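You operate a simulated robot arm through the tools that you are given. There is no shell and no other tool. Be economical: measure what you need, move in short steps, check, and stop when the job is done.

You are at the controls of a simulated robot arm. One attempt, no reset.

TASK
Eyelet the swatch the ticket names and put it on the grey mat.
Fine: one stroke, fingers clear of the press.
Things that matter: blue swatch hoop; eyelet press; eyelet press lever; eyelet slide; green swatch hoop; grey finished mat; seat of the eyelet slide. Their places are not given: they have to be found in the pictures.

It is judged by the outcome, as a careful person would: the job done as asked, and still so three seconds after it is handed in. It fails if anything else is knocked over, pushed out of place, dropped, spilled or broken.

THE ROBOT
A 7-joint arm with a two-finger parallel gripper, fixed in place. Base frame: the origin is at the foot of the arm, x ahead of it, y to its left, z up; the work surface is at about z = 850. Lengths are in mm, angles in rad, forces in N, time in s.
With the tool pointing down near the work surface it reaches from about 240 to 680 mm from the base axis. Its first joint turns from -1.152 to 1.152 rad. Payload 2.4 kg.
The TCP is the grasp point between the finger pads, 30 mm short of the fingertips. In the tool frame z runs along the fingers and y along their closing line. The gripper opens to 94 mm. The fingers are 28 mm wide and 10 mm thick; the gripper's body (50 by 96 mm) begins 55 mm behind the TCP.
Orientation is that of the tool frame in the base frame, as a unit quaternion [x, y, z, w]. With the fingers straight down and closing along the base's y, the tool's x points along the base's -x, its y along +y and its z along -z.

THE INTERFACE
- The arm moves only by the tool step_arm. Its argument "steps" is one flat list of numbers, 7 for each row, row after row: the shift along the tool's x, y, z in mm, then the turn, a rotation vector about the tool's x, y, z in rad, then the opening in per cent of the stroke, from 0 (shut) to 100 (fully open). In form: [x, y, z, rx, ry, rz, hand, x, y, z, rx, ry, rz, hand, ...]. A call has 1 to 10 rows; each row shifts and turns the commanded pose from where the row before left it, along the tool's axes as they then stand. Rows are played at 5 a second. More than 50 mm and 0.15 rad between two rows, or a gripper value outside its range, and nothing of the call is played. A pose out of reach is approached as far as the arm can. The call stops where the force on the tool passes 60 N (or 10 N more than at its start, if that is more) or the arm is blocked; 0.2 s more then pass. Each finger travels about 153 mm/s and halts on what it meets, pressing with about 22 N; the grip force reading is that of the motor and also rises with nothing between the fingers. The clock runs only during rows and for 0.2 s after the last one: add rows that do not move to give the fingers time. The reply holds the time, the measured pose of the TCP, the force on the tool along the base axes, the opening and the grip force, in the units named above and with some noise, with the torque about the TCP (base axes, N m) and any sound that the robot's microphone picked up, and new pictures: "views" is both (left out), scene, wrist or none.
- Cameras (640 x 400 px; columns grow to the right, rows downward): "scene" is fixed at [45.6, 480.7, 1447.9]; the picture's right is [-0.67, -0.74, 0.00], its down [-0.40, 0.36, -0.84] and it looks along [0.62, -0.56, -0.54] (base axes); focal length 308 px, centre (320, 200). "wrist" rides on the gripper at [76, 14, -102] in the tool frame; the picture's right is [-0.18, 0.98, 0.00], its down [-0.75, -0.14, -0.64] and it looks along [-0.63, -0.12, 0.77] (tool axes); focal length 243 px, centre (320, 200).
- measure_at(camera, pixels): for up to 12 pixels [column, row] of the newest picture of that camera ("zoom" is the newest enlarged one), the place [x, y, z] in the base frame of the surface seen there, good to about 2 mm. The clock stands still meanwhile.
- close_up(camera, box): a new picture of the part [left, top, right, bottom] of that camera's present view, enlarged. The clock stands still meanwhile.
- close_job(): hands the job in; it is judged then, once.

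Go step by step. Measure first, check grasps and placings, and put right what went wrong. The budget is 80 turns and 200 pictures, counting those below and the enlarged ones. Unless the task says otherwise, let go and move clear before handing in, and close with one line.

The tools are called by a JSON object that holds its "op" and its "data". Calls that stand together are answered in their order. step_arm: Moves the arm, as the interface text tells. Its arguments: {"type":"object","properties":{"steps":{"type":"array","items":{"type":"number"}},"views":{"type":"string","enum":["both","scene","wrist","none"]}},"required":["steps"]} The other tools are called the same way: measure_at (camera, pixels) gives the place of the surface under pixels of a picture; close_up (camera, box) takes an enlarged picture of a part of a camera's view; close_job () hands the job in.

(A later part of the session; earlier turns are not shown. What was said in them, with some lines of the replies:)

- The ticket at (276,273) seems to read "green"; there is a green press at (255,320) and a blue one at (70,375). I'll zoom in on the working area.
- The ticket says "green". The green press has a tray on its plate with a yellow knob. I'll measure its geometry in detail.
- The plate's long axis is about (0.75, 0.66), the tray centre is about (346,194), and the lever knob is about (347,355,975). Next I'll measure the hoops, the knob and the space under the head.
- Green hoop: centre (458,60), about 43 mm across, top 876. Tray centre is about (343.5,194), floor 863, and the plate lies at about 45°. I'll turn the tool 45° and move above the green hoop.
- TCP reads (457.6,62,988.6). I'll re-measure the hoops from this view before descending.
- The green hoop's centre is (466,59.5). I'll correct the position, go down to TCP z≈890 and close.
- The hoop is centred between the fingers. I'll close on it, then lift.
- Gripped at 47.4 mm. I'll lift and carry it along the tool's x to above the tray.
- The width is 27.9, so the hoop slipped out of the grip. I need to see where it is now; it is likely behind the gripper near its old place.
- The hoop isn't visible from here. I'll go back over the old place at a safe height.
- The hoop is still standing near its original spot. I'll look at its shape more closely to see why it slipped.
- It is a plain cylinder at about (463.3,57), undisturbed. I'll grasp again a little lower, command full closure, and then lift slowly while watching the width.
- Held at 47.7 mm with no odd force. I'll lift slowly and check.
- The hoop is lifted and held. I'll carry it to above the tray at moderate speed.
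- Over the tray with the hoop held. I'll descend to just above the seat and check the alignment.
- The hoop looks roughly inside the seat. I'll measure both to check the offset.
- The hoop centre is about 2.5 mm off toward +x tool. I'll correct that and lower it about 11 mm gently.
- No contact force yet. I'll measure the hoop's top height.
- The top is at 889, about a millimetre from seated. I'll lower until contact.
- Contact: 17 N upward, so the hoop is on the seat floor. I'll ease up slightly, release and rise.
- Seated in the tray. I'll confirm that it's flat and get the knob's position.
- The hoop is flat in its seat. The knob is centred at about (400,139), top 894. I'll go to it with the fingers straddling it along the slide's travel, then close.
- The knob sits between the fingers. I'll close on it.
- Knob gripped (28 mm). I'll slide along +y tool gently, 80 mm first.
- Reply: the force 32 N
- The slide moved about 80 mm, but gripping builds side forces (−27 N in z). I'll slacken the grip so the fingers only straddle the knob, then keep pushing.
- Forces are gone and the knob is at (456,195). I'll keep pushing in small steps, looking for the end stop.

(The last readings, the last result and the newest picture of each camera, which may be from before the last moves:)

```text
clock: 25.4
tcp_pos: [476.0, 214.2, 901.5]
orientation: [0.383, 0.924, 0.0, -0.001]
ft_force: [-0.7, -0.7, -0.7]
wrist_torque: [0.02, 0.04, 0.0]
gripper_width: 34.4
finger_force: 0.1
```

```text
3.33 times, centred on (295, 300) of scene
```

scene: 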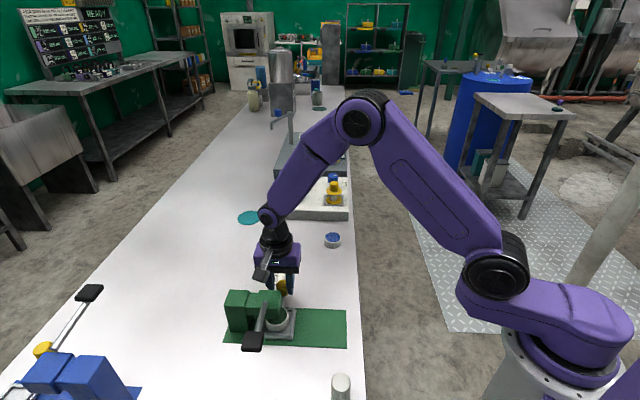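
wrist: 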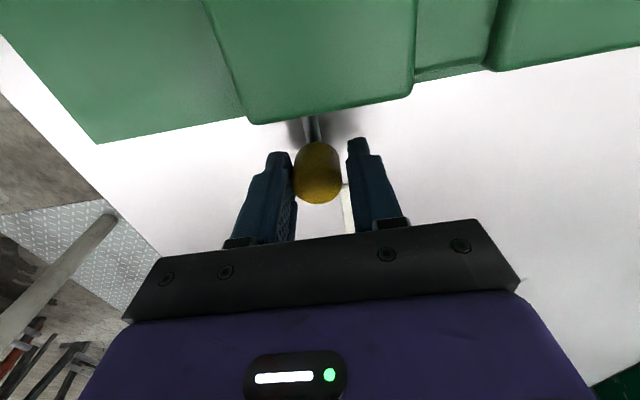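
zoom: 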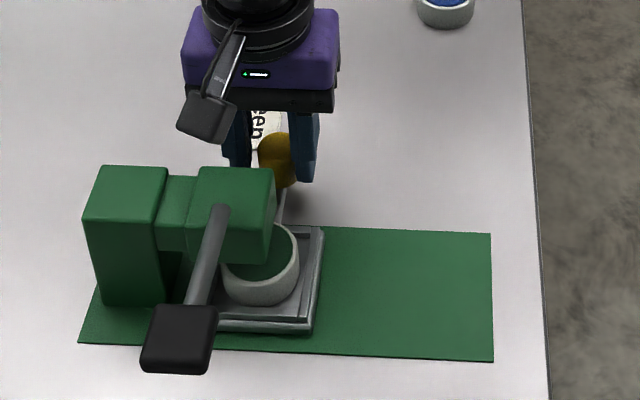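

No stop yet, and the hoop is partly under the head. I'll continue.

{"op": "step_arm", "data": {"steps": [0, 4, 0, 0, 0, 0, 36, 0, 4, 0, 0, 0, 0, 36, 0, 4, 0, 0, 0, 0, 36, 0, 0, 0, 0, 0, 0, 36], "views": "wrist"}}

{"op": "close_up", "data": {"camera": "scene", "box": [215, 240, 375, 360]}}

```text
clock: 26.4
tcp_pos: [483.9, 223.0, 901.8]
orientation: [0.383, 0.924, -0.001, 0.0]
ft_force: [0.4, -0.1, -0.6]
wrist_torque: [-0.01, 0.0, -0.01]
gripper_width: 33.9
finger_force: 0.1
```

wrist: 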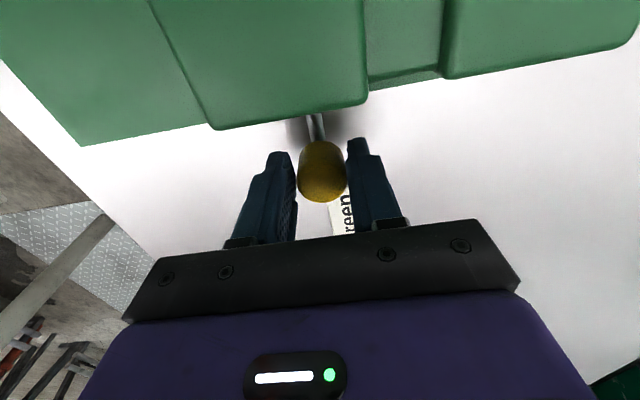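

```text
3.33 times, centred on (295, 300) of scene
```

zoom: 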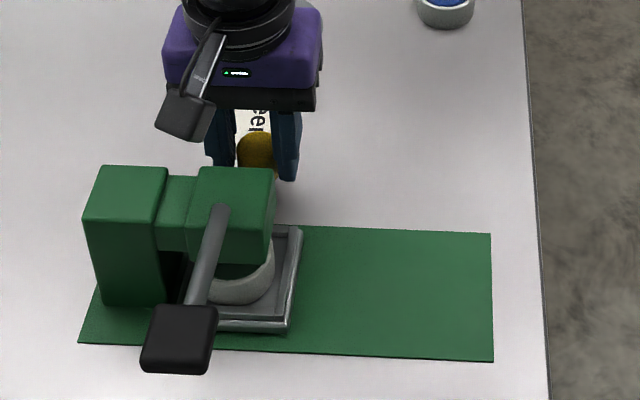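

Nearly under the head. I'll measure the head's extents against the knob to see how far it still has to go.

{"op": "measure_at", "data": {"camera": "wrist", "pixels": [[215, 126], [362, 103], [290, 112], [180, 70], [360, 60], [318, 125], [322, 185], [300, 175], [345, 175]]}}

{"op": "measure_at", "data": {"camera": "zoom", "pixels": [[202, 170], [270, 172], [195, 212], [266, 262], [240, 300], [268, 270], [220, 330], [288, 330], [300, 230]]}}

```text
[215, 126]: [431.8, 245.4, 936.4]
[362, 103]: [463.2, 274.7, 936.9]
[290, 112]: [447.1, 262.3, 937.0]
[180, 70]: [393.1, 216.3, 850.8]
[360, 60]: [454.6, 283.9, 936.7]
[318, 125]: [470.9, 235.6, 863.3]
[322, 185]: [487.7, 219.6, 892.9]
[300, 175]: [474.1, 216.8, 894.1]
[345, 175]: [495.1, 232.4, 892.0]
```

```text
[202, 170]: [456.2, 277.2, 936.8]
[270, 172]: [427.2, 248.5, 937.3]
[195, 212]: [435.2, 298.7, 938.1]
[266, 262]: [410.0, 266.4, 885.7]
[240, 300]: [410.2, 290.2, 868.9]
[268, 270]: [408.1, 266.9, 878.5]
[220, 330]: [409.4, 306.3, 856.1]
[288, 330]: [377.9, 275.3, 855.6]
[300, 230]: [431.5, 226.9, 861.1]
```

The knob (along ≈501) is now lined up with the head's centre (≈500). I'll feel gently for the end stop with a few small steps.

{"op": "step_arm", "data": {"steps": [0, 2, 0, 0, 0, 0, 36, 0, 2, 0, 0, 0, 0, 36, 0, 1, 0, 0, 0, 0, 36, 0, 0, 0, 0, 0, 0, 36], "views": "wrist"}}

{"op": "measure_at", "data": {"camera": "wrist", "pixels": [[318, 128], [300, 175], [318, 175], [340, 175]]}}

```text
clock: 27.4
tcp_pos: [487.9, 224.8, 901.7]
orientation: [0.383, 0.924, -0.001, 0.0]
ft_force: [-5.3, -5.3, 1.7]
wrist_torque: [-0.03, 0.12, -0.03]
gripper_width: 37.3
finger_force: 3.1
```

wrist: 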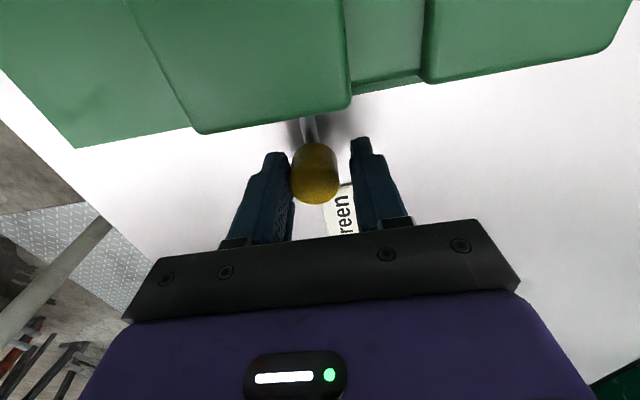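

```text
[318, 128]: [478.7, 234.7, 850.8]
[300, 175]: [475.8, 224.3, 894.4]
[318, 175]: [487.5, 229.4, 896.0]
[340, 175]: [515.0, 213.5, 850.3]
```

The stop is reached (−7.5 N along the travel). I'll open, back off slightly, and rise clear.

{"op": "step_arm", "data": {"steps": [0, -2, 0, 0, 0, 0, 50, 0, 0, 0, 0, 0, 0, 55, 0, 0, -30, 0, 0, 0, 55, 0, 0, -45, 0, 0, 0, 55, 0, 0, -45, 0, 0, 0, 55, 0, 0, -45, 0, 0, 0, 30, 45, 0, 0, 0, 0, 0, 0, 45, 0, 0, 0, 0, 0, 0]}}

{"op": "close_up", "data": {"camera": "scene", "box": [215, 240, 375, 360]}}

```text
clock: 29.2
tcp_pos: [423.4, 288.7, 1067.5]
orientation: [0.383, 0.924, 0.0, 0.0]
ft_force: [-0.8, -1.0, 0.5]
wrist_torque: [-0.01, 0.03, 0.0]
gripper_width: 0.0
finger_force: 22.2
```

scene: 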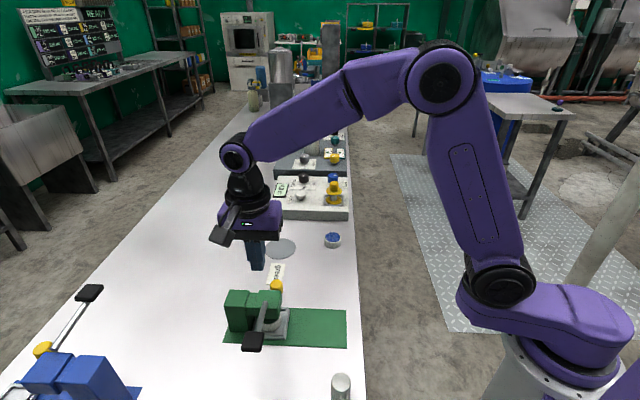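
wrist: 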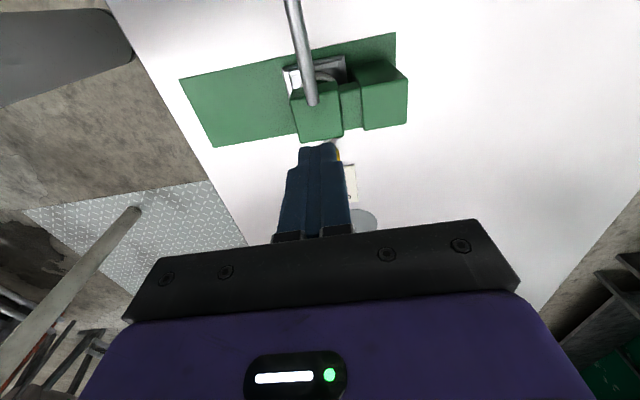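

```text
3.33 times, centred on (295, 300) of scene
```

zoom: 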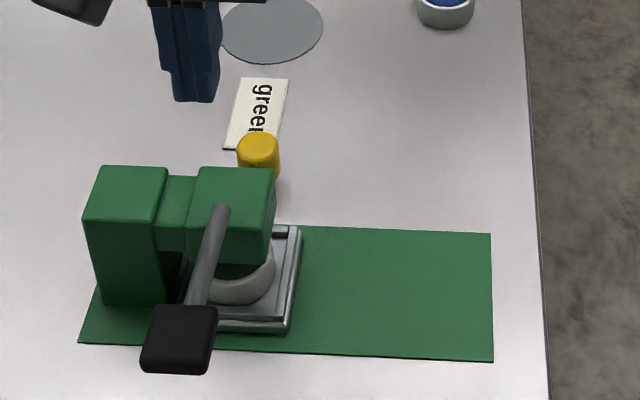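

The slide is fully under the head. I'll measure the lever's pad.

{"op": "measure_at", "data": {"camera": "zoom", "pixels": [[158, 310], [213, 312], [146, 340], [205, 344], [182, 325], [176, 360], [222, 210], [205, 260], [200, 295]]}}

{"op": "close_up", "data": {"camera": "scene", "box": [225, 280, 289, 360]}}

```text
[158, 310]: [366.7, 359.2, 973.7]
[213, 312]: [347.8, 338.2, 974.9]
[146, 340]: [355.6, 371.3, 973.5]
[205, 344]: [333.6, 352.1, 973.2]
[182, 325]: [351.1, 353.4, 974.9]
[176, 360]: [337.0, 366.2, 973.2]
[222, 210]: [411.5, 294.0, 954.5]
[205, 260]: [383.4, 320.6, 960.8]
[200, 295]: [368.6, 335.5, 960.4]
```

```text
5.00 times, centred on (257, 320) of scene
```

zoom: 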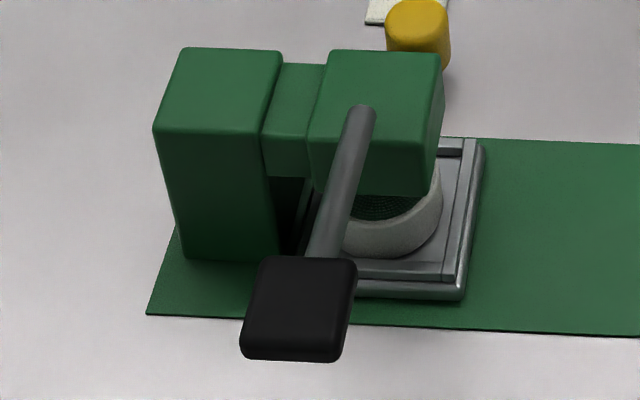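

The pad's top is centred about (349,356) at z 974. I'll move above it with the fingers closed.

{"op": "step_arm", "data": {"steps": [33.4, -1.7, 0, 0, 0, 0, 0, 33.4, -1.7, 0, 0, 0, 0, 0, 33.4, -1.6, 0, 0, 0, 0, 0, 0, 0, 30, 0, 0, 0, 0, 0, 0, 22, 0, 0, 0, 0, 0, 0, 0, 0, 0, 0, 0]}}

{"op": "close_up", "data": {"camera": "scene", "box": [205, 240, 305, 360]}}

```text
clock: 30.6
tcp_pos: [349.3, 356.9, 1017.4]
orientation: [0.384, 0.923, 0.0, 0.0]
ft_force: [0.1, -0.1, 0.2]
wrist_torque: [0.03, -0.02, 0.03]
gripper_width: 0.1
finger_force: 22.1
```

scene: 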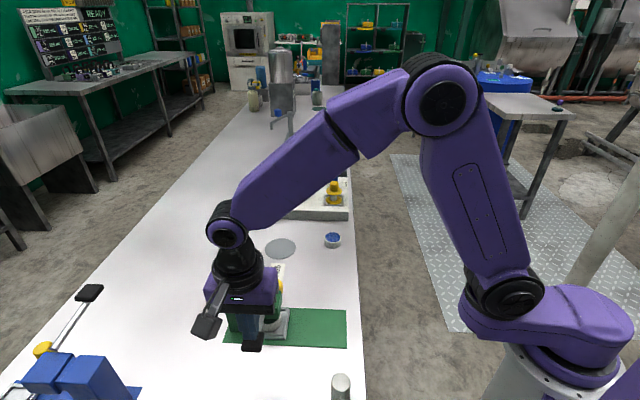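
wrist: 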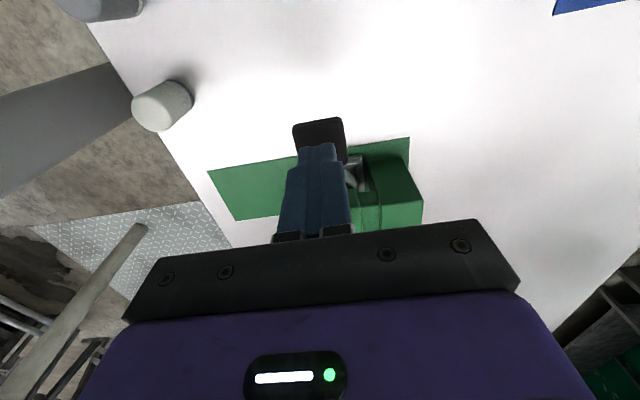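

```text
3.33 times, centred on (255, 300) of scene
```

zoom: 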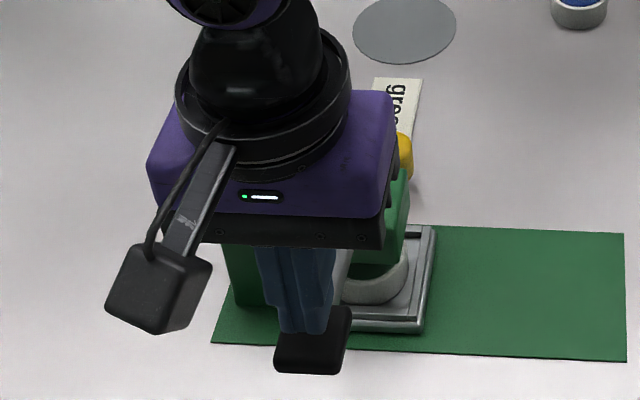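

The fingertips are over the pad. I'll press steadily in one downward stroke.

{"op": "step_arm", "data": {"steps": [3, 0, 5, 0, 0, 0, 0, 0, 0, 6, 0, 0, 0, 0, 0, 0, 6, 0, 0, 0, 0, 0, 0, 6, 0, 0, 0, 0, 0, 0, 6, 0, 0, 0, 0, 0, 0, 6, 0, 0, 0, 0, 0, 0, 6, 0, 0, 0, 0]}}

{"op": "close_up", "data": {"camera": "scene", "box": [205, 240, 305, 360]}}

```text
clock: 32.2
tcp_pos: [345.7, 359.8, 974.4]
orientation: [0.383, 0.924, 0.001, 0.0]
ft_force: [-1.5, 5.0, 3.6]
wrist_torque: [0.08, 0.01, 0.07]
gripper_width: 0.0
finger_force: 22.4
```

scene: 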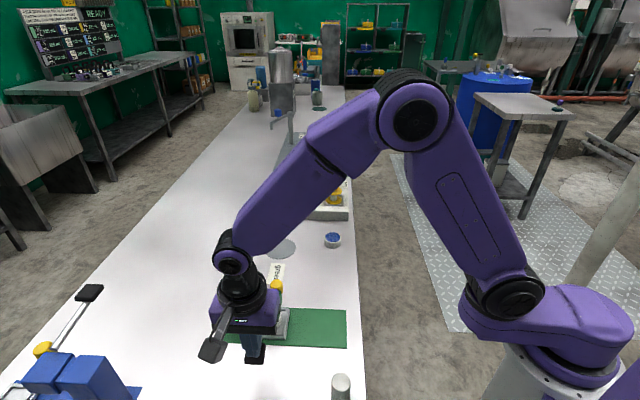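
wrist: 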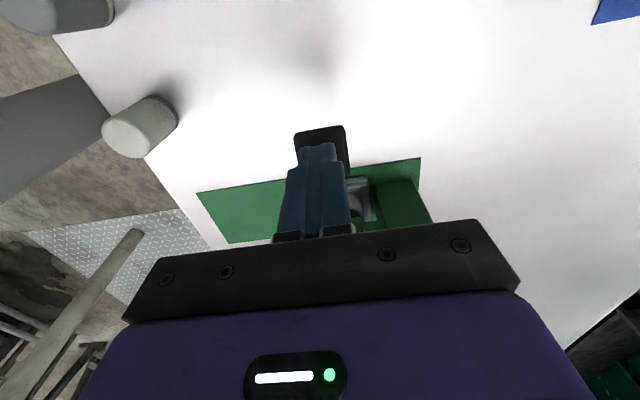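

```text
3.33 times, centred on (255, 300) of scene
```

zoom: 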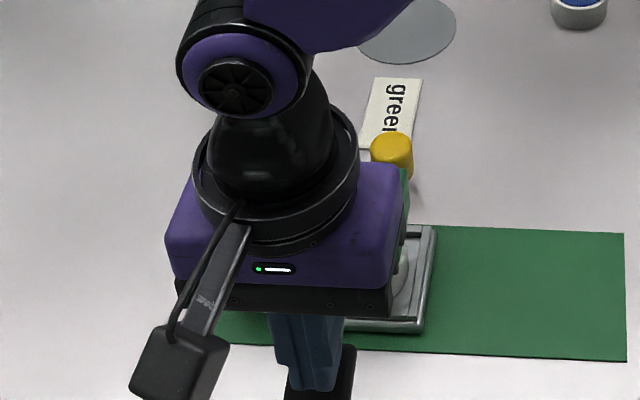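

The pad has come down about 30 mm with light resistance and no sound yet. I'll carry on with the same stroke.

{"op": "step_arm", "data": {"steps": [0, 0, 6, 0, 0, 0, 0, 0, 0, 6, 0, 0, 0, 0, 0, 0, 6, 0, 0, 0, 0, 0, 0, 6, 0, 0, 0, 0, 0, 0, 5, 0, 0, 0, 0]}}

{"op": "close_up", "data": {"camera": "scene", "box": [205, 240, 305, 360]}}

```text
clock: 32.9
tcp_pos: [346.5, 358.2, 967.3]
orientation: [0.382, 0.924, 0.003, 0.002]
ft_force: [-9.7, -7.7, 29.8]
wrist_torque: [-0.52, 0.0, -0.2]
gripper_width: 0.1
finger_force: 22.0
stopped in row 3: the force on the tool passed its limit at 71 N (the readings are from after the stop); the commanded pose is now the measured one
```

scene: 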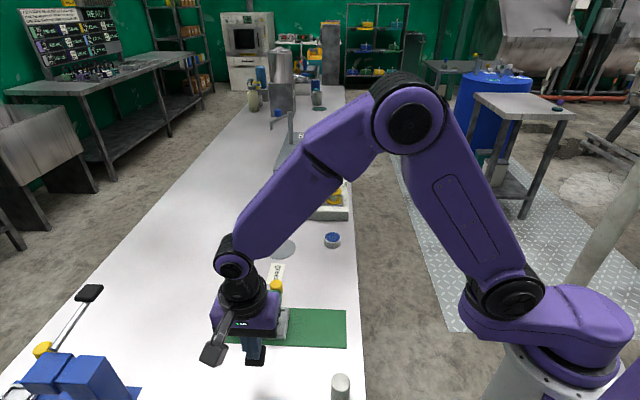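
wrist: 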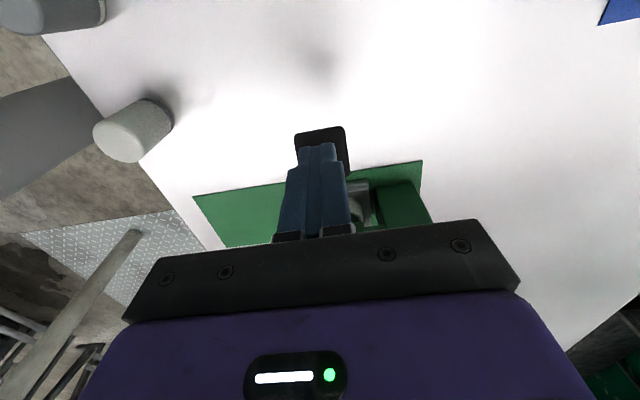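

```text
3.33 times, centred on (255, 300) of scene
```

zoom: 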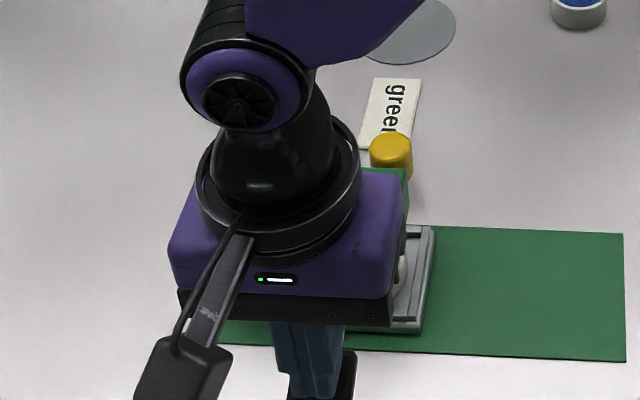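

A hard rise (71 N) with the pad at about z 937: either the end of the stroke or the setting resistance. I'll press on in 1 mm steps without letting up, to see if it gives.

{"op": "step_arm", "data": {"steps": [0, 0, 1, 0, 0, 0, 0, 0, 0, 1, 0, 0, 0, 0, 0, 0, 1, 0, 0, 0, 0, 0, 0, 1, 0, 0, 0, 0, 0, 0, 1, 0, 0, 0, 0], "views": "wrist"}}

```text
clock: 33.5
tcp_pos: [347.0, 359.4, 968.1]
orientation: [0.382, 0.924, 0.003, 0.001]
ft_force: [-10.2, -7.5, 27.0]
wrist_torque: [-0.49, 0.03, -0.19]
gripper_width: 0.0
finger_force: 21.7
stopped in row 3: the force on the tool passed its limit at 61 N (the readings are from after the stop); the commanded pose is now the measured one
```

wrist: 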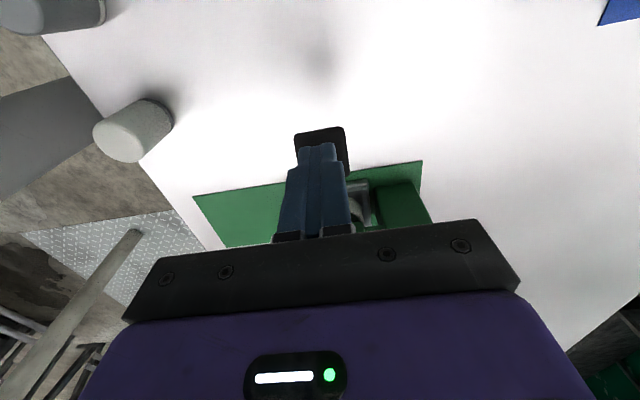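

It's rigid at z ≈ 968, so this looks like the lever's end stop. I'll inspect the press before letting go.

{"op": "close_up", "data": {"camera": "wrist", "box": [240, 110, 440, 250]}}

{"op": "close_up", "data": {"camera": "scene", "box": [225, 280, 305, 380]}}

```text
2.86 times, centred on (340, 180) of wrist
```

zoom: 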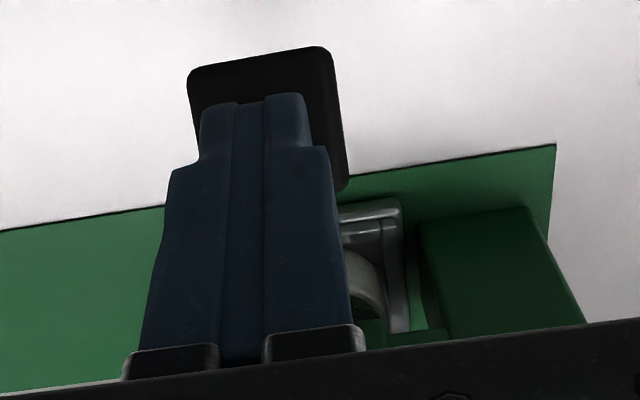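

```text
4.00 times, centred on (265, 330) of scene
```

zoom: 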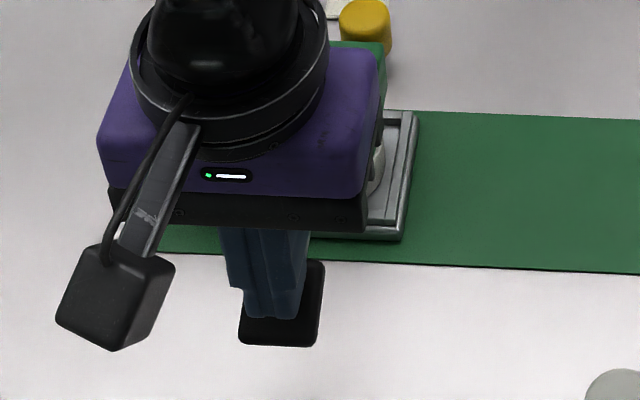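

{"op": "measure_at", "data": {"camera": "zoom", "pixels": [[312, 275], [260, 335], [310, 335], [288, 300], [340, 60], [390, 240], [372, 180]]}}

{"op": "measure_at", "data": {"camera": "wrist", "pixels": [[335, 130], [345, 160], [302, 134], [372, 200], [412, 200], [400, 185]]}}

```text
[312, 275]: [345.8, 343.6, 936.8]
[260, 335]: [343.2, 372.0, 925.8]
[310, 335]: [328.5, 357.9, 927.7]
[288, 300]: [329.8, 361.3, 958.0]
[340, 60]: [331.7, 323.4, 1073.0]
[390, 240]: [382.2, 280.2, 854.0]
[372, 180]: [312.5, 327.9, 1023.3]
```

```text
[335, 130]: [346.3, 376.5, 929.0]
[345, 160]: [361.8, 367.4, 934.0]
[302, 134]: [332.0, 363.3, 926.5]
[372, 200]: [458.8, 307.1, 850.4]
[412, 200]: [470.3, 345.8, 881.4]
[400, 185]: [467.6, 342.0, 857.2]
```

The pad has turned down about 25° and is rigid, so the stroke is complete. I'll lift straight up slowly and move aside to inspect.

{"op": "step_arm", "data": {"steps": [0, 0, -3, 0, 0, 0, 0, 0, 0, -6, 0, 0, 0, 0, 0, 0, -10, 0, 0, 0, 0, 0, 0, -20, 0, 0, 0, 0, 0, 0, -30, 0, 0, 0, 0, 0, 0, -30, 0, 0, 0, 0, -30, 0, 0, 0, 0, 0, 0, -45, 0, 0, 0, 0, 0, 0, -45, 0, 0, 0, 0, 0, 0, -45, 0, 0, 0, 0, 0, 0]}}

{"op": "close_up", "data": {"camera": "scene", "box": [215, 260, 359, 360]}}

```text
clock: 35.7
tcp_pos: [465.7, 242.6, 1063.2]
orientation: [0.382, 0.924, 0.003, 0.002]
ft_force: [0.7, -0.3, 0.0]
wrist_torque: [-0.01, 0.04, -0.01]
gripper_width: 0.1
finger_force: 21.8
```

scene: 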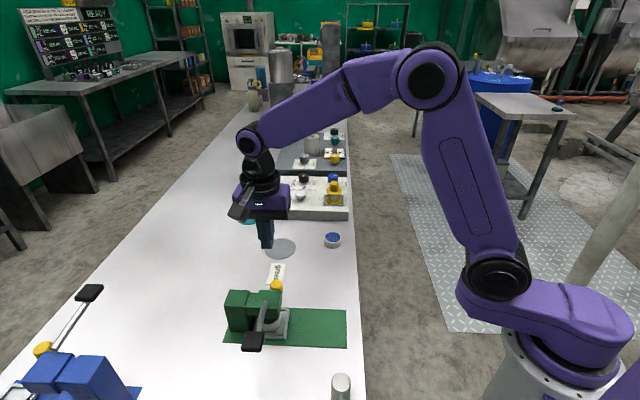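
wrist: 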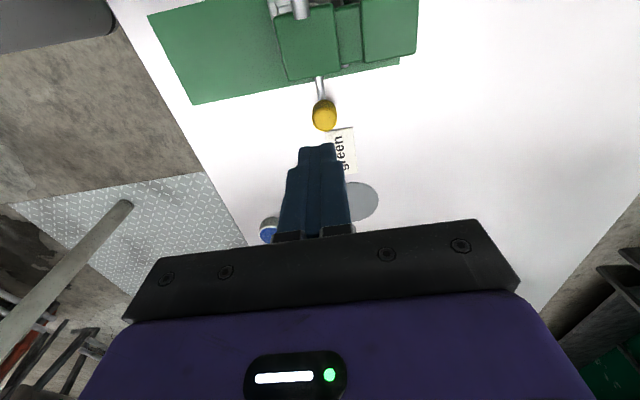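

```text
4.00 times, centred on (287, 310) of scene
```

zoom: 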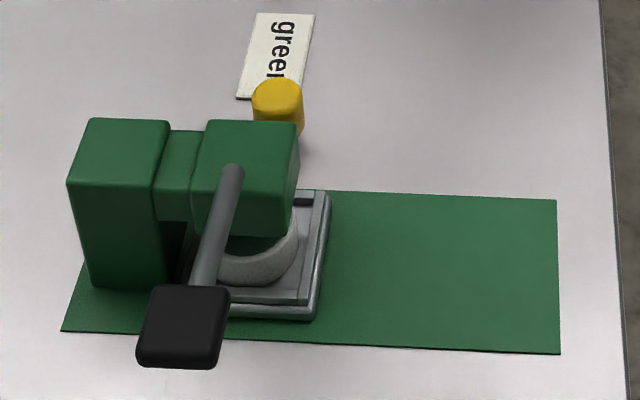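

The lever has sprung back. Next I'll retract the slide, so I'll locate the knob.

{"op": "measure_at", "data": {"camera": "wrist", "pixels": [[324, 112], [314, 118], [335, 116], [324, 126], [319, 88]]}}

{"op": "measure_at", "data": {"camera": "zoom", "pixels": [[277, 85], [255, 97], [300, 97], [277, 110]]}}

```text
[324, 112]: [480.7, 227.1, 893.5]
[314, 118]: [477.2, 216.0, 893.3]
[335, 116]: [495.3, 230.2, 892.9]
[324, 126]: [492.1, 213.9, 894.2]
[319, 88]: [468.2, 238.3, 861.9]
```

```text
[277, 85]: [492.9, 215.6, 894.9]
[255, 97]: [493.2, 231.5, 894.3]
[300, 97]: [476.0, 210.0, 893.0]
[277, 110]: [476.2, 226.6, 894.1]
```

The knob centre is (486,222). I'll move over it, open, and descend to straddle it.

{"op": "step_arm", "data": {"steps": [-29, 0, 0, 0, 0, 0, 60, 0, 0, 40, 0, 0, 0, 60, 0, 0, 40, 0, 0, 0, 60, 0, 0, 40, 0, 0, 0, 60, 0, 0, 30, 0, 0, 0, 60, 0, 0, 11, 0, 0, 0, 60, 0, 0, 0, 0, 0, 0, 60]}}

```text
clock: 37.3
tcp_pos: [484.5, 222.1, 903.5]
orientation: [0.382, 0.924, 0.002, 0.002]
ft_force: [1.3, -0.7, 0.4]
wrist_torque: [0.0, 0.0, 0.03]
gripper_width: 56.3
finger_force: 0.1
```

scene: 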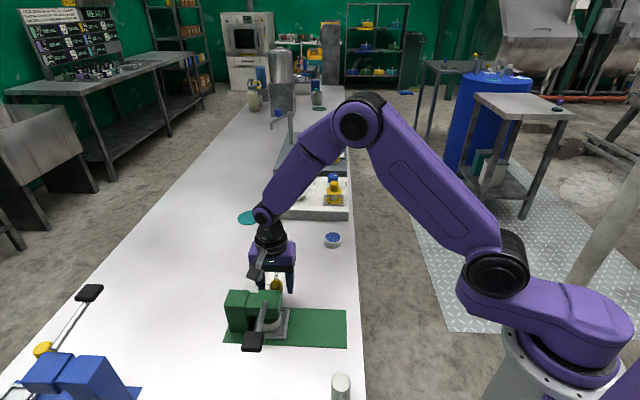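
wrist: 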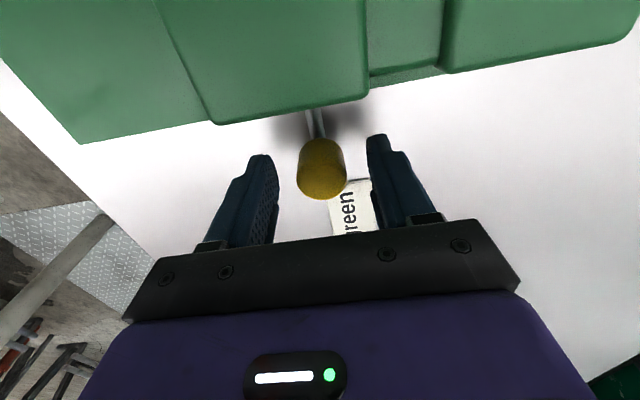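

Straddled. I'll narrow to 36 % and draw the slide back gently.

{"op": "step_arm", "data": {"steps": [0, 0, 0, 0, 0, 0, 36, 0, -4, 0, 0, 0, 0, 36, 0, -6, 0, 0, 0, 0, 36, 0, -9, 0, 0, 0, 0, 36, 0, -11, 0, 0, 0, 0, 36, 0, -12, 0, 0, 0, 0, 36, 0, -12, 0, 0, 0, 0, 36, 0, -12, 0, 0, 0, 0, 36, 0, -12, 0, 0, 0, 0, 36, 0, -10, 0, 0, 0, 0, 36]}}

{"op": "close_up", "data": {"camera": "scene", "box": [215, 240, 375, 360]}}

```text
clock: 39.5
tcp_pos: [422.4, 160.2, 902.2]
orientation: [0.383, 0.924, 0.002, 0.002]
ft_force: [0.6, 1.3, -1.1]
wrist_torque: [0.05, 0.02, 0.02]
gripper_width: 34.5
finger_force: 0.2
```

scene: 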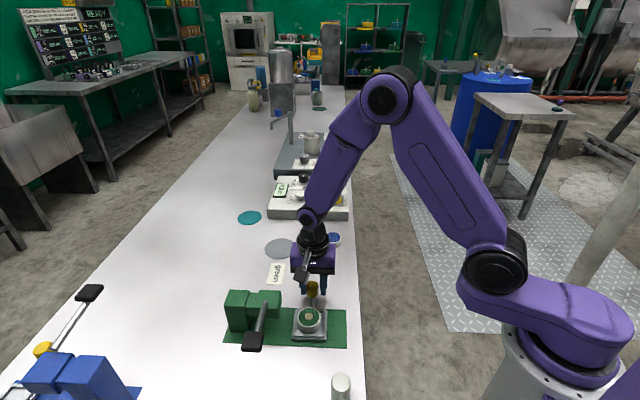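
wrist: 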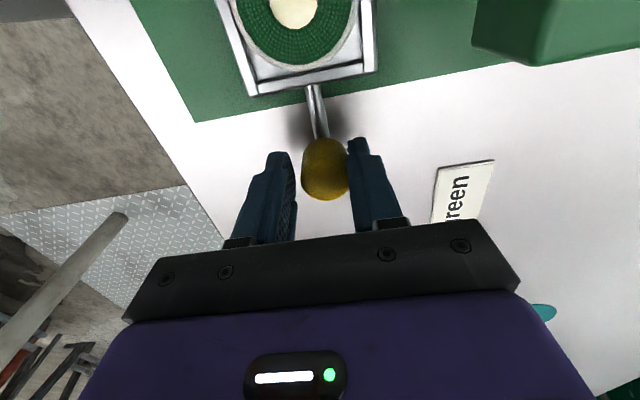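

```text
3.33 times, centred on (295, 300) of scene
```

zoom: 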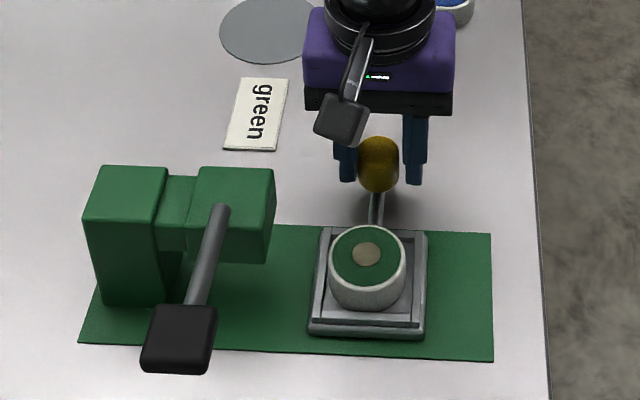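

The swatch now shows a white eyelet. I'll draw the slide back the remaining 30 mm to its start.

{"op": "step_arm", "data": {"steps": [0, -6, 0, 0, 0, 0, 36, 0, -8, 0, 0, 0, 0, 36, 0, -8, 0, 0, 0, 0, 36, 0, -5, 0, 0, 0, 0, 36, 0, -3, 0, 0, 0, 0, 36, 0, 0, 0, 0, 0, 0, 36]}}

{"op": "close_up", "data": {"camera": "scene", "box": [215, 240, 375, 360]}}

```text
clock: 40.9
tcp_pos: [400.5, 138.8, 902.5]
orientation: [0.383, 0.924, 0.003, 0.002]
ft_force: [0.7, -0.1, 0.5]
wrist_torque: [0.0, -0.02, 0.0]
gripper_width: 33.8
finger_force: 0.1
```

scene: 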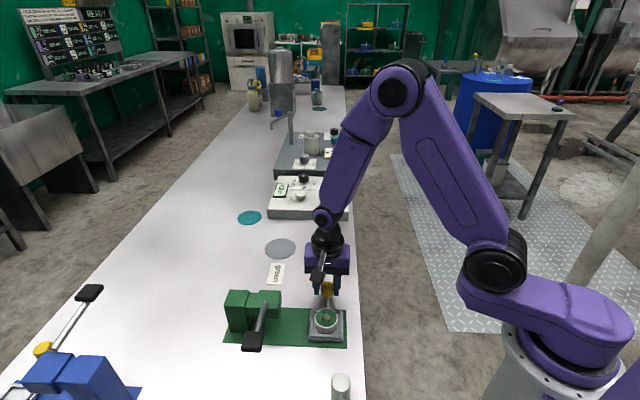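
wrist: 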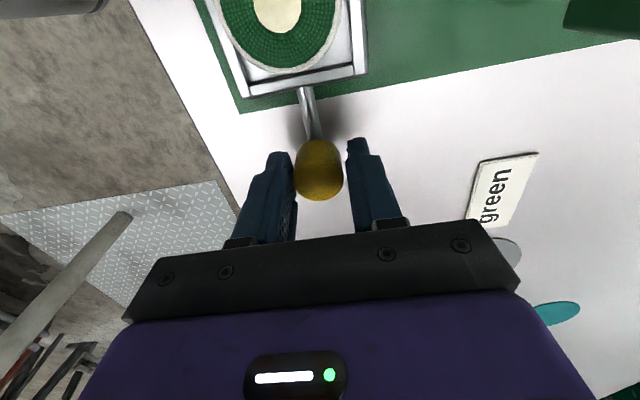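

```text
3.33 times, centred on (295, 300) of scene
```

zoom: 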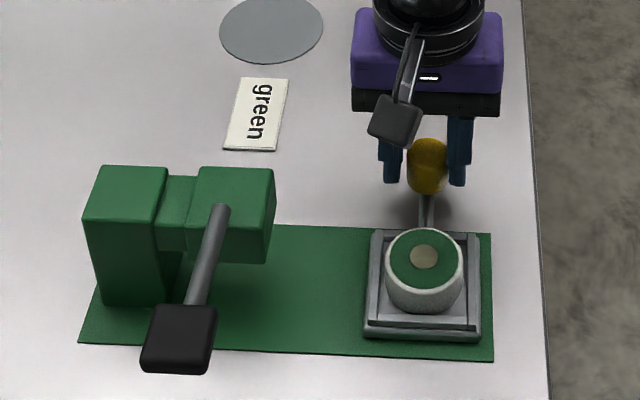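

The slide is back at its start. I'll open, rise, move over the tray and measure the hoop and the mat.

{"op": "step_arm", "data": {"steps": [0, 0, 0, 0, 0, 0, 60, 0, 0, 0, 0, 0, 0, 75, 0, 0, -35, 0, 0, 0, 75, 0, 0, -45, 0, 0, 0, 75, 38, 0, 0, 0, 0, 0, 75, 38, 0, 0, 0, 0, 0, 75, 0, 0, 0, 0, 0, 0, 75], "views": "wrist"}}

{"op": "measure_at", "data": {"camera": "scene", "pixels": [[280, 248], [266, 248], [295, 248], [280, 240], [280, 257]]}}

```text
clock: 42.5
tcp_pos: [345.3, 191.7, 982.6]
orientation: [0.382, 0.924, 0.001, 0.002]
ft_force: [0.4, 0.5, -1.0]
wrist_torque: [-0.03, 0.02, 0.02]
gripper_width: 70.6
finger_force: 0.0
```

wrist: 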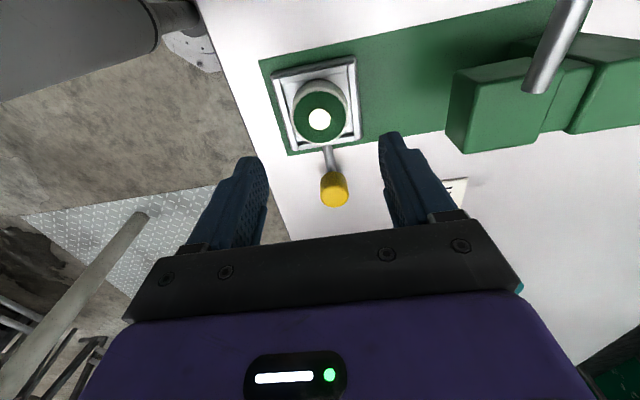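

```text
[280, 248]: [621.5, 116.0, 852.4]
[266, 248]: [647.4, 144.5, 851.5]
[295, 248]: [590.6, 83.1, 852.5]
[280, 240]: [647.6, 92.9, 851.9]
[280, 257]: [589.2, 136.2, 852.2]
```

The mat's centre is (618.5,114.5), radius about 41. Next I'll measure the hoop's top.

{"op": "measure_at", "data": {"camera": "wrist", "pixels": [[297, 118], [343, 118], [319, 97], [319, 139], [319, 119]]}}

```text
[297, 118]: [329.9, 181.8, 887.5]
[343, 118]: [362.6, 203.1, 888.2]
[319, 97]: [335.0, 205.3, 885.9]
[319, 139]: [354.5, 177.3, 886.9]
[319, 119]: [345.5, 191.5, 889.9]
```

The hoop centre (345.3,191.8) matches the TCP. I'll descend to z≈901 and grip.

{"op": "step_arm", "data": {"steps": [0, 0, 35, 0, 0, 0, 75, 0, 0, 30, 0, 0, 0, 75, 0, 0, 16, 0, 0, 0, 75, 0, 0, 0, 0, 0, 0, 75, 0, 0, 0, 0, 0, 0, 45, 0, 0, 0, 0, 0, 0, 0, 0, 0, 0, 0, 0, 0, 0, 0, 0, 0, 0, 0, 0, 0]}}

```text
clock: 44.3
tcp_pos: [347.5, 193.3, 902.8]
orientation: [0.382, 0.924, 0.002, 0.002]
ft_force: [0.1, -0.5, 0.3]
wrist_torque: [0.02, -0.02, 0.0]
gripper_width: 47.6
finger_force: 22.3
```

scene: 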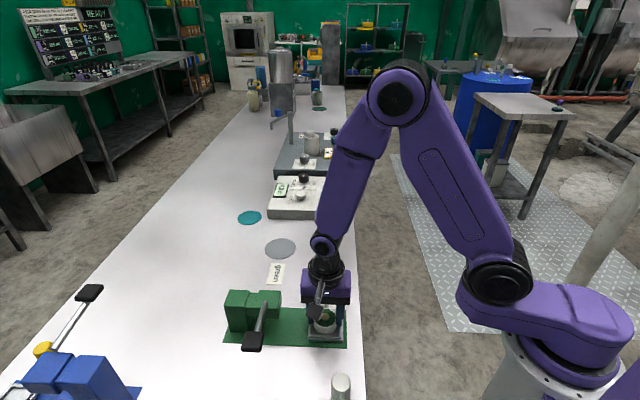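
wrist: 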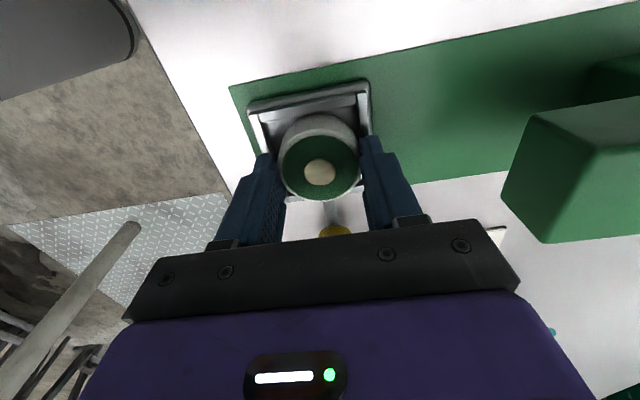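

Gripped at 47.6 mm. I'll lift slowly out of the seat.

{"op": "step_arm", "data": {"steps": [0, 0, -3, 0, 0, 0, 0, 0, 0, -5, 0, 0, 0, 0, 0, 0, -8, 0, 0, 0, 0, 0, 0, -12, 0, 0, 0, 0, 0, 0, -16, 0, 0, 0, 0, 0, 0, -16, 0, 0, 0, 0, 0, 0, -8, 0, 0, 0, 0, 0, 0, 0, 0, 0, 0, 0]}}

```text
clock: 46.1
tcp_pos: [346.9, 192.4, 969.4]
orientation: [0.383, 0.924, 0.003, 0.002]
ft_force: [-0.1, -0.5, 0.0]
wrist_torque: [-0.01, -0.04, 0.0]
gripper_width: 47.6
finger_force: 22.3
```

scene: 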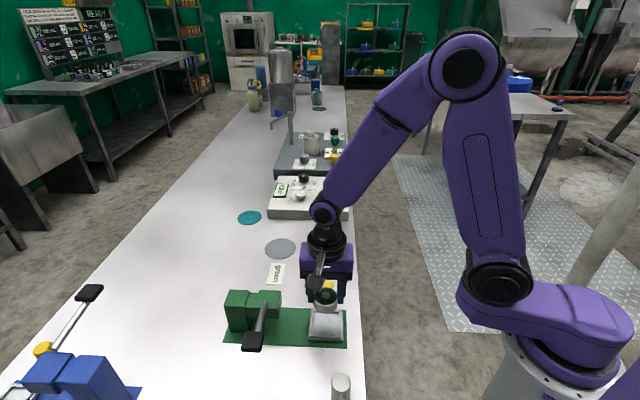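
wrist: 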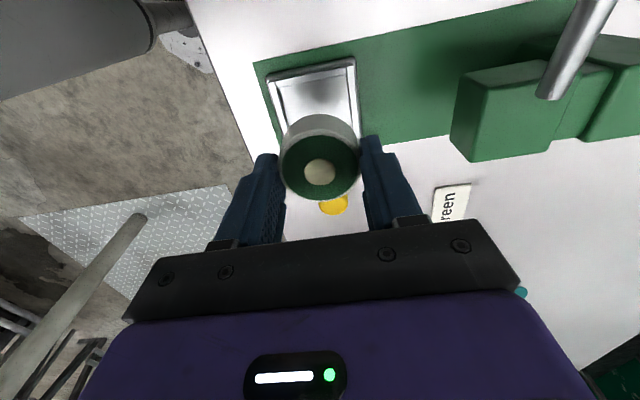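

The hoop is out and held. I'll carry it to above the grey mat.

{"op": "step_arm", "data": {"steps": [-15, 8, 0, 0, 0, 0, 0, -27, 15, 0, 0, 0, 0, 0, -28, 16, 0, 0, 0, 0, 0, -28, 16, 0, 0, 0, 0, 0, -28, 16, 0, 0, 0, 0, 0, -28, 16, 0, 0, 0, 0, 0, -28, 16, 0, 0, 0, 0, 0, -28, 15, 0, 0, 0, 0, 0, -24, 12, 0, 0, 0, 0, 0, -13, 7, 0, 0, 0, 0, 0]}}

```text
clock: 48.3
tcp_pos: [621.0, 114.5, 971.8]
orientation: [0.382, 0.924, 0.002, 0.002]
ft_force: [-0.2, 0.1, 0.4]
wrist_torque: [0.02, 0.02, 0.0]
gripper_width: 47.9
finger_force: 21.8
```

scene: 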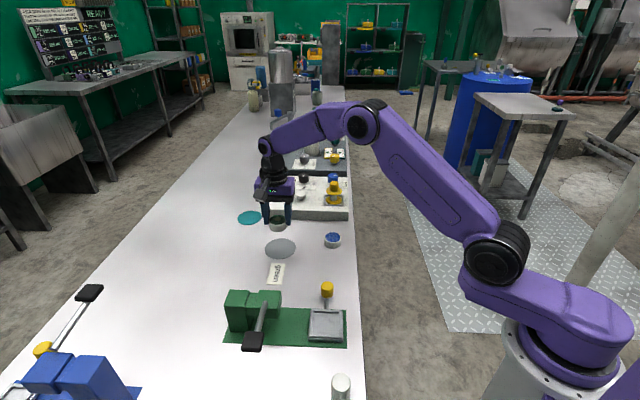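
wrist: 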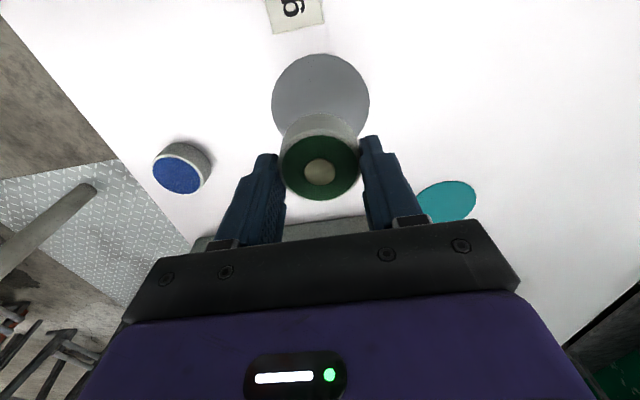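

It's over the mat. I'll lower it to just above and check.

{"op": "step_arm", "data": {"steps": [0, 0, 20, 0, 0, 0, 0, 0, 0, 25, 0, 0, 0, 0, 0, 0, 20, 0, 0, 0, 0, 0, 0, 10, 0, 0, 0, 0, 0, 0, 0, 0, 0, 0, 0]}}

{"op": "measure_at", "data": {"camera": "wrist", "pixels": [[320, 170], [290, 165], [350, 165], [320, 145], [320, 195]]}}

```text
clock: 49.5
tcp_pos: [621.1, 114.5, 896.9]
orientation: [0.382, 0.924, 0.002, 0.002]
ft_force: [-0.6, -0.2, -0.6]
wrist_torque: [-0.01, -0.04, 0.01]
gripper_width: 47.3
finger_force: 21.8
```

scene: 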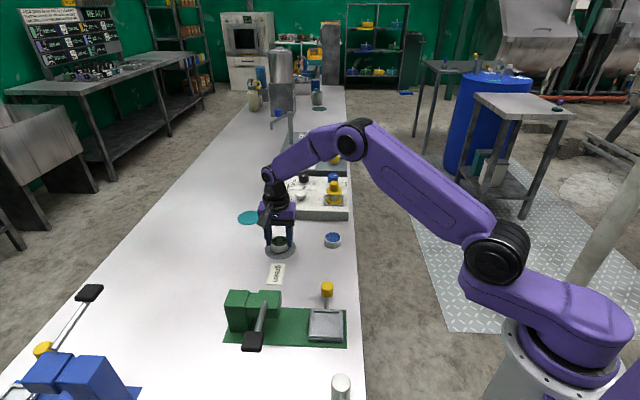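
wrist: 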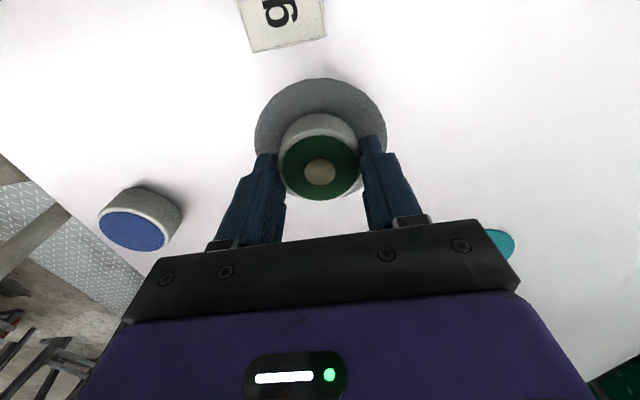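

```text
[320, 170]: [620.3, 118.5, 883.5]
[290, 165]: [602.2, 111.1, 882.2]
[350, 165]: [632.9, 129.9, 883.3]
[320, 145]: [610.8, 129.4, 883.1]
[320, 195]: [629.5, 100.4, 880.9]
```

It's centred over the mat, top at 883, so about 6 mm to go. I'll lower to contact.

{"op": "step_arm", "data": {"steps": [0, 0, 3, 0, 0, 0, 0, 0, 0, 1.5, 0, 0, 0, 0, 0, 0, 1, 0, 0, 0, 0, 0, 0, 0, 0, 0, 0, 0], "views": "none"}}

```text
clock: 50.5
tcp_pos: [619.6, 114.7, 891.5]
orientation: [0.382, 0.924, 0.002, 0.003]
ft_force: [-0.1, 0.5, -0.3]
wrist_torque: [0.0, 0.02, -0.01]
gripper_width: 47.7
finger_force: 21.5
```

{"op": "step_arm", "data": {"steps": [0, 0, 1, 0, 0, 0, 0, 0, 0, 0, 0, 0, 0, 0], "views": "none"}}

```text
clock: 51.1
tcp_pos: [619.2, 114.3, 890.4]
orientation: [0.382, 0.924, 0.001, 0.001]
ft_force: [0.3, -0.7, -0.6]
wrist_torque: [-0.04, 0.02, 0.02]
gripper_width: 47.6
finger_force: 21.8
```

Still no contact; I'll go down another millimetre.

{"op": "step_arm", "data": {"steps": [0, 0, 0.7, 0, 0, 0, 0, 0, 0, 0.7, 0, 0, 0, 0, 0, 0, 0, 0, 0, 0, 0], "views": "none"}}

```text
clock: 51.9
tcp_pos: [619.9, 115.2, 890.8]
orientation: [0.383, 0.924, 0.002, 0.003]
ft_force: [-0.9, -0.5, 15.5]
wrist_torque: [-0.04, 0.21, -0.01]
gripper_width: 47.5
finger_force: 21.8
```

Contact at 15 N. I'll release gently and rise clear.

{"op": "step_arm", "data": {"steps": [0, 0, -0.7, 0, 0, 0, 0, 0, 0, 0, 0, 0, 0, 54, 0, 0, 0, 0, 0, 0, 62, 0, 0, 0, 0, 0, 0, 80, 0, 0, -12, 0, 0, 0, 80, 0, 0, -30, 0, 0, 0, 80, 0, 0, -40, 0, 0, 0, 80, 0, 0, -40, 0, 0, 0, 80, 45, 0, 0, 0, 0, 0, 80, 45, 0, 0, 0, 0, 0, 80]}}

{"op": "close_up", "data": {"camera": "scene", "box": [215, 220, 375, 360]}}

```text
clock: 54.1
tcp_pos: [553.5, 178.1, 1011.9]
orientation: [0.382, 0.924, 0.003, 0.002]
ft_force: [0.1, 0.3, 0.8]
wrist_torque: [0.02, -0.01, 0.0]
gripper_width: 75.3
finger_force: 0.0
```

scene: 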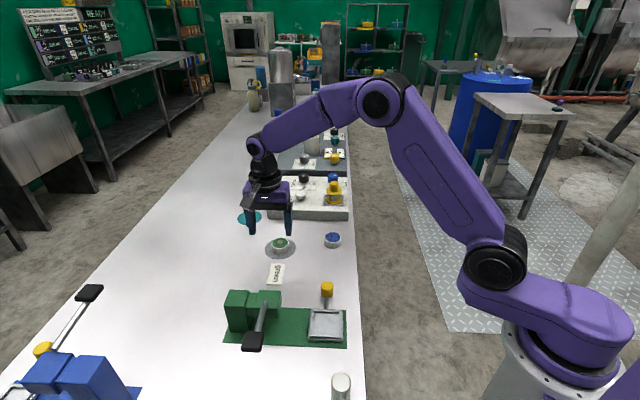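
wrist: 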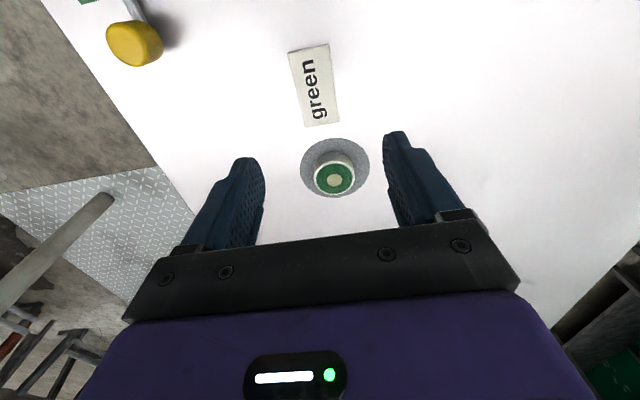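

```text
2.86 times, centred on (295, 290) of scene
```

zoom: 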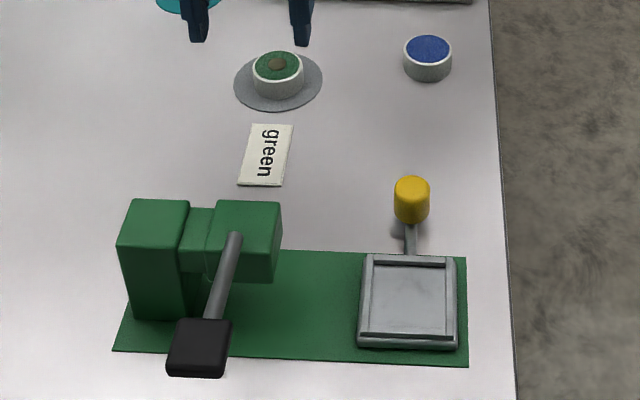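

The eyeleted green hoop sits flat in the middle of the grey mat (zoom 278,80), the slide and lever are back at rest, and the blue hoop is untouched. The arm is clear, so I'm handing in.

{"op": "close_job", "data": {}}

```text
The job is handed in.
```

The green swatch has its eyelet, set with one press stroke, and is lying on the grey mat. The first grip on the hoop slipped, but it stayed upright in its place and the second grip held.
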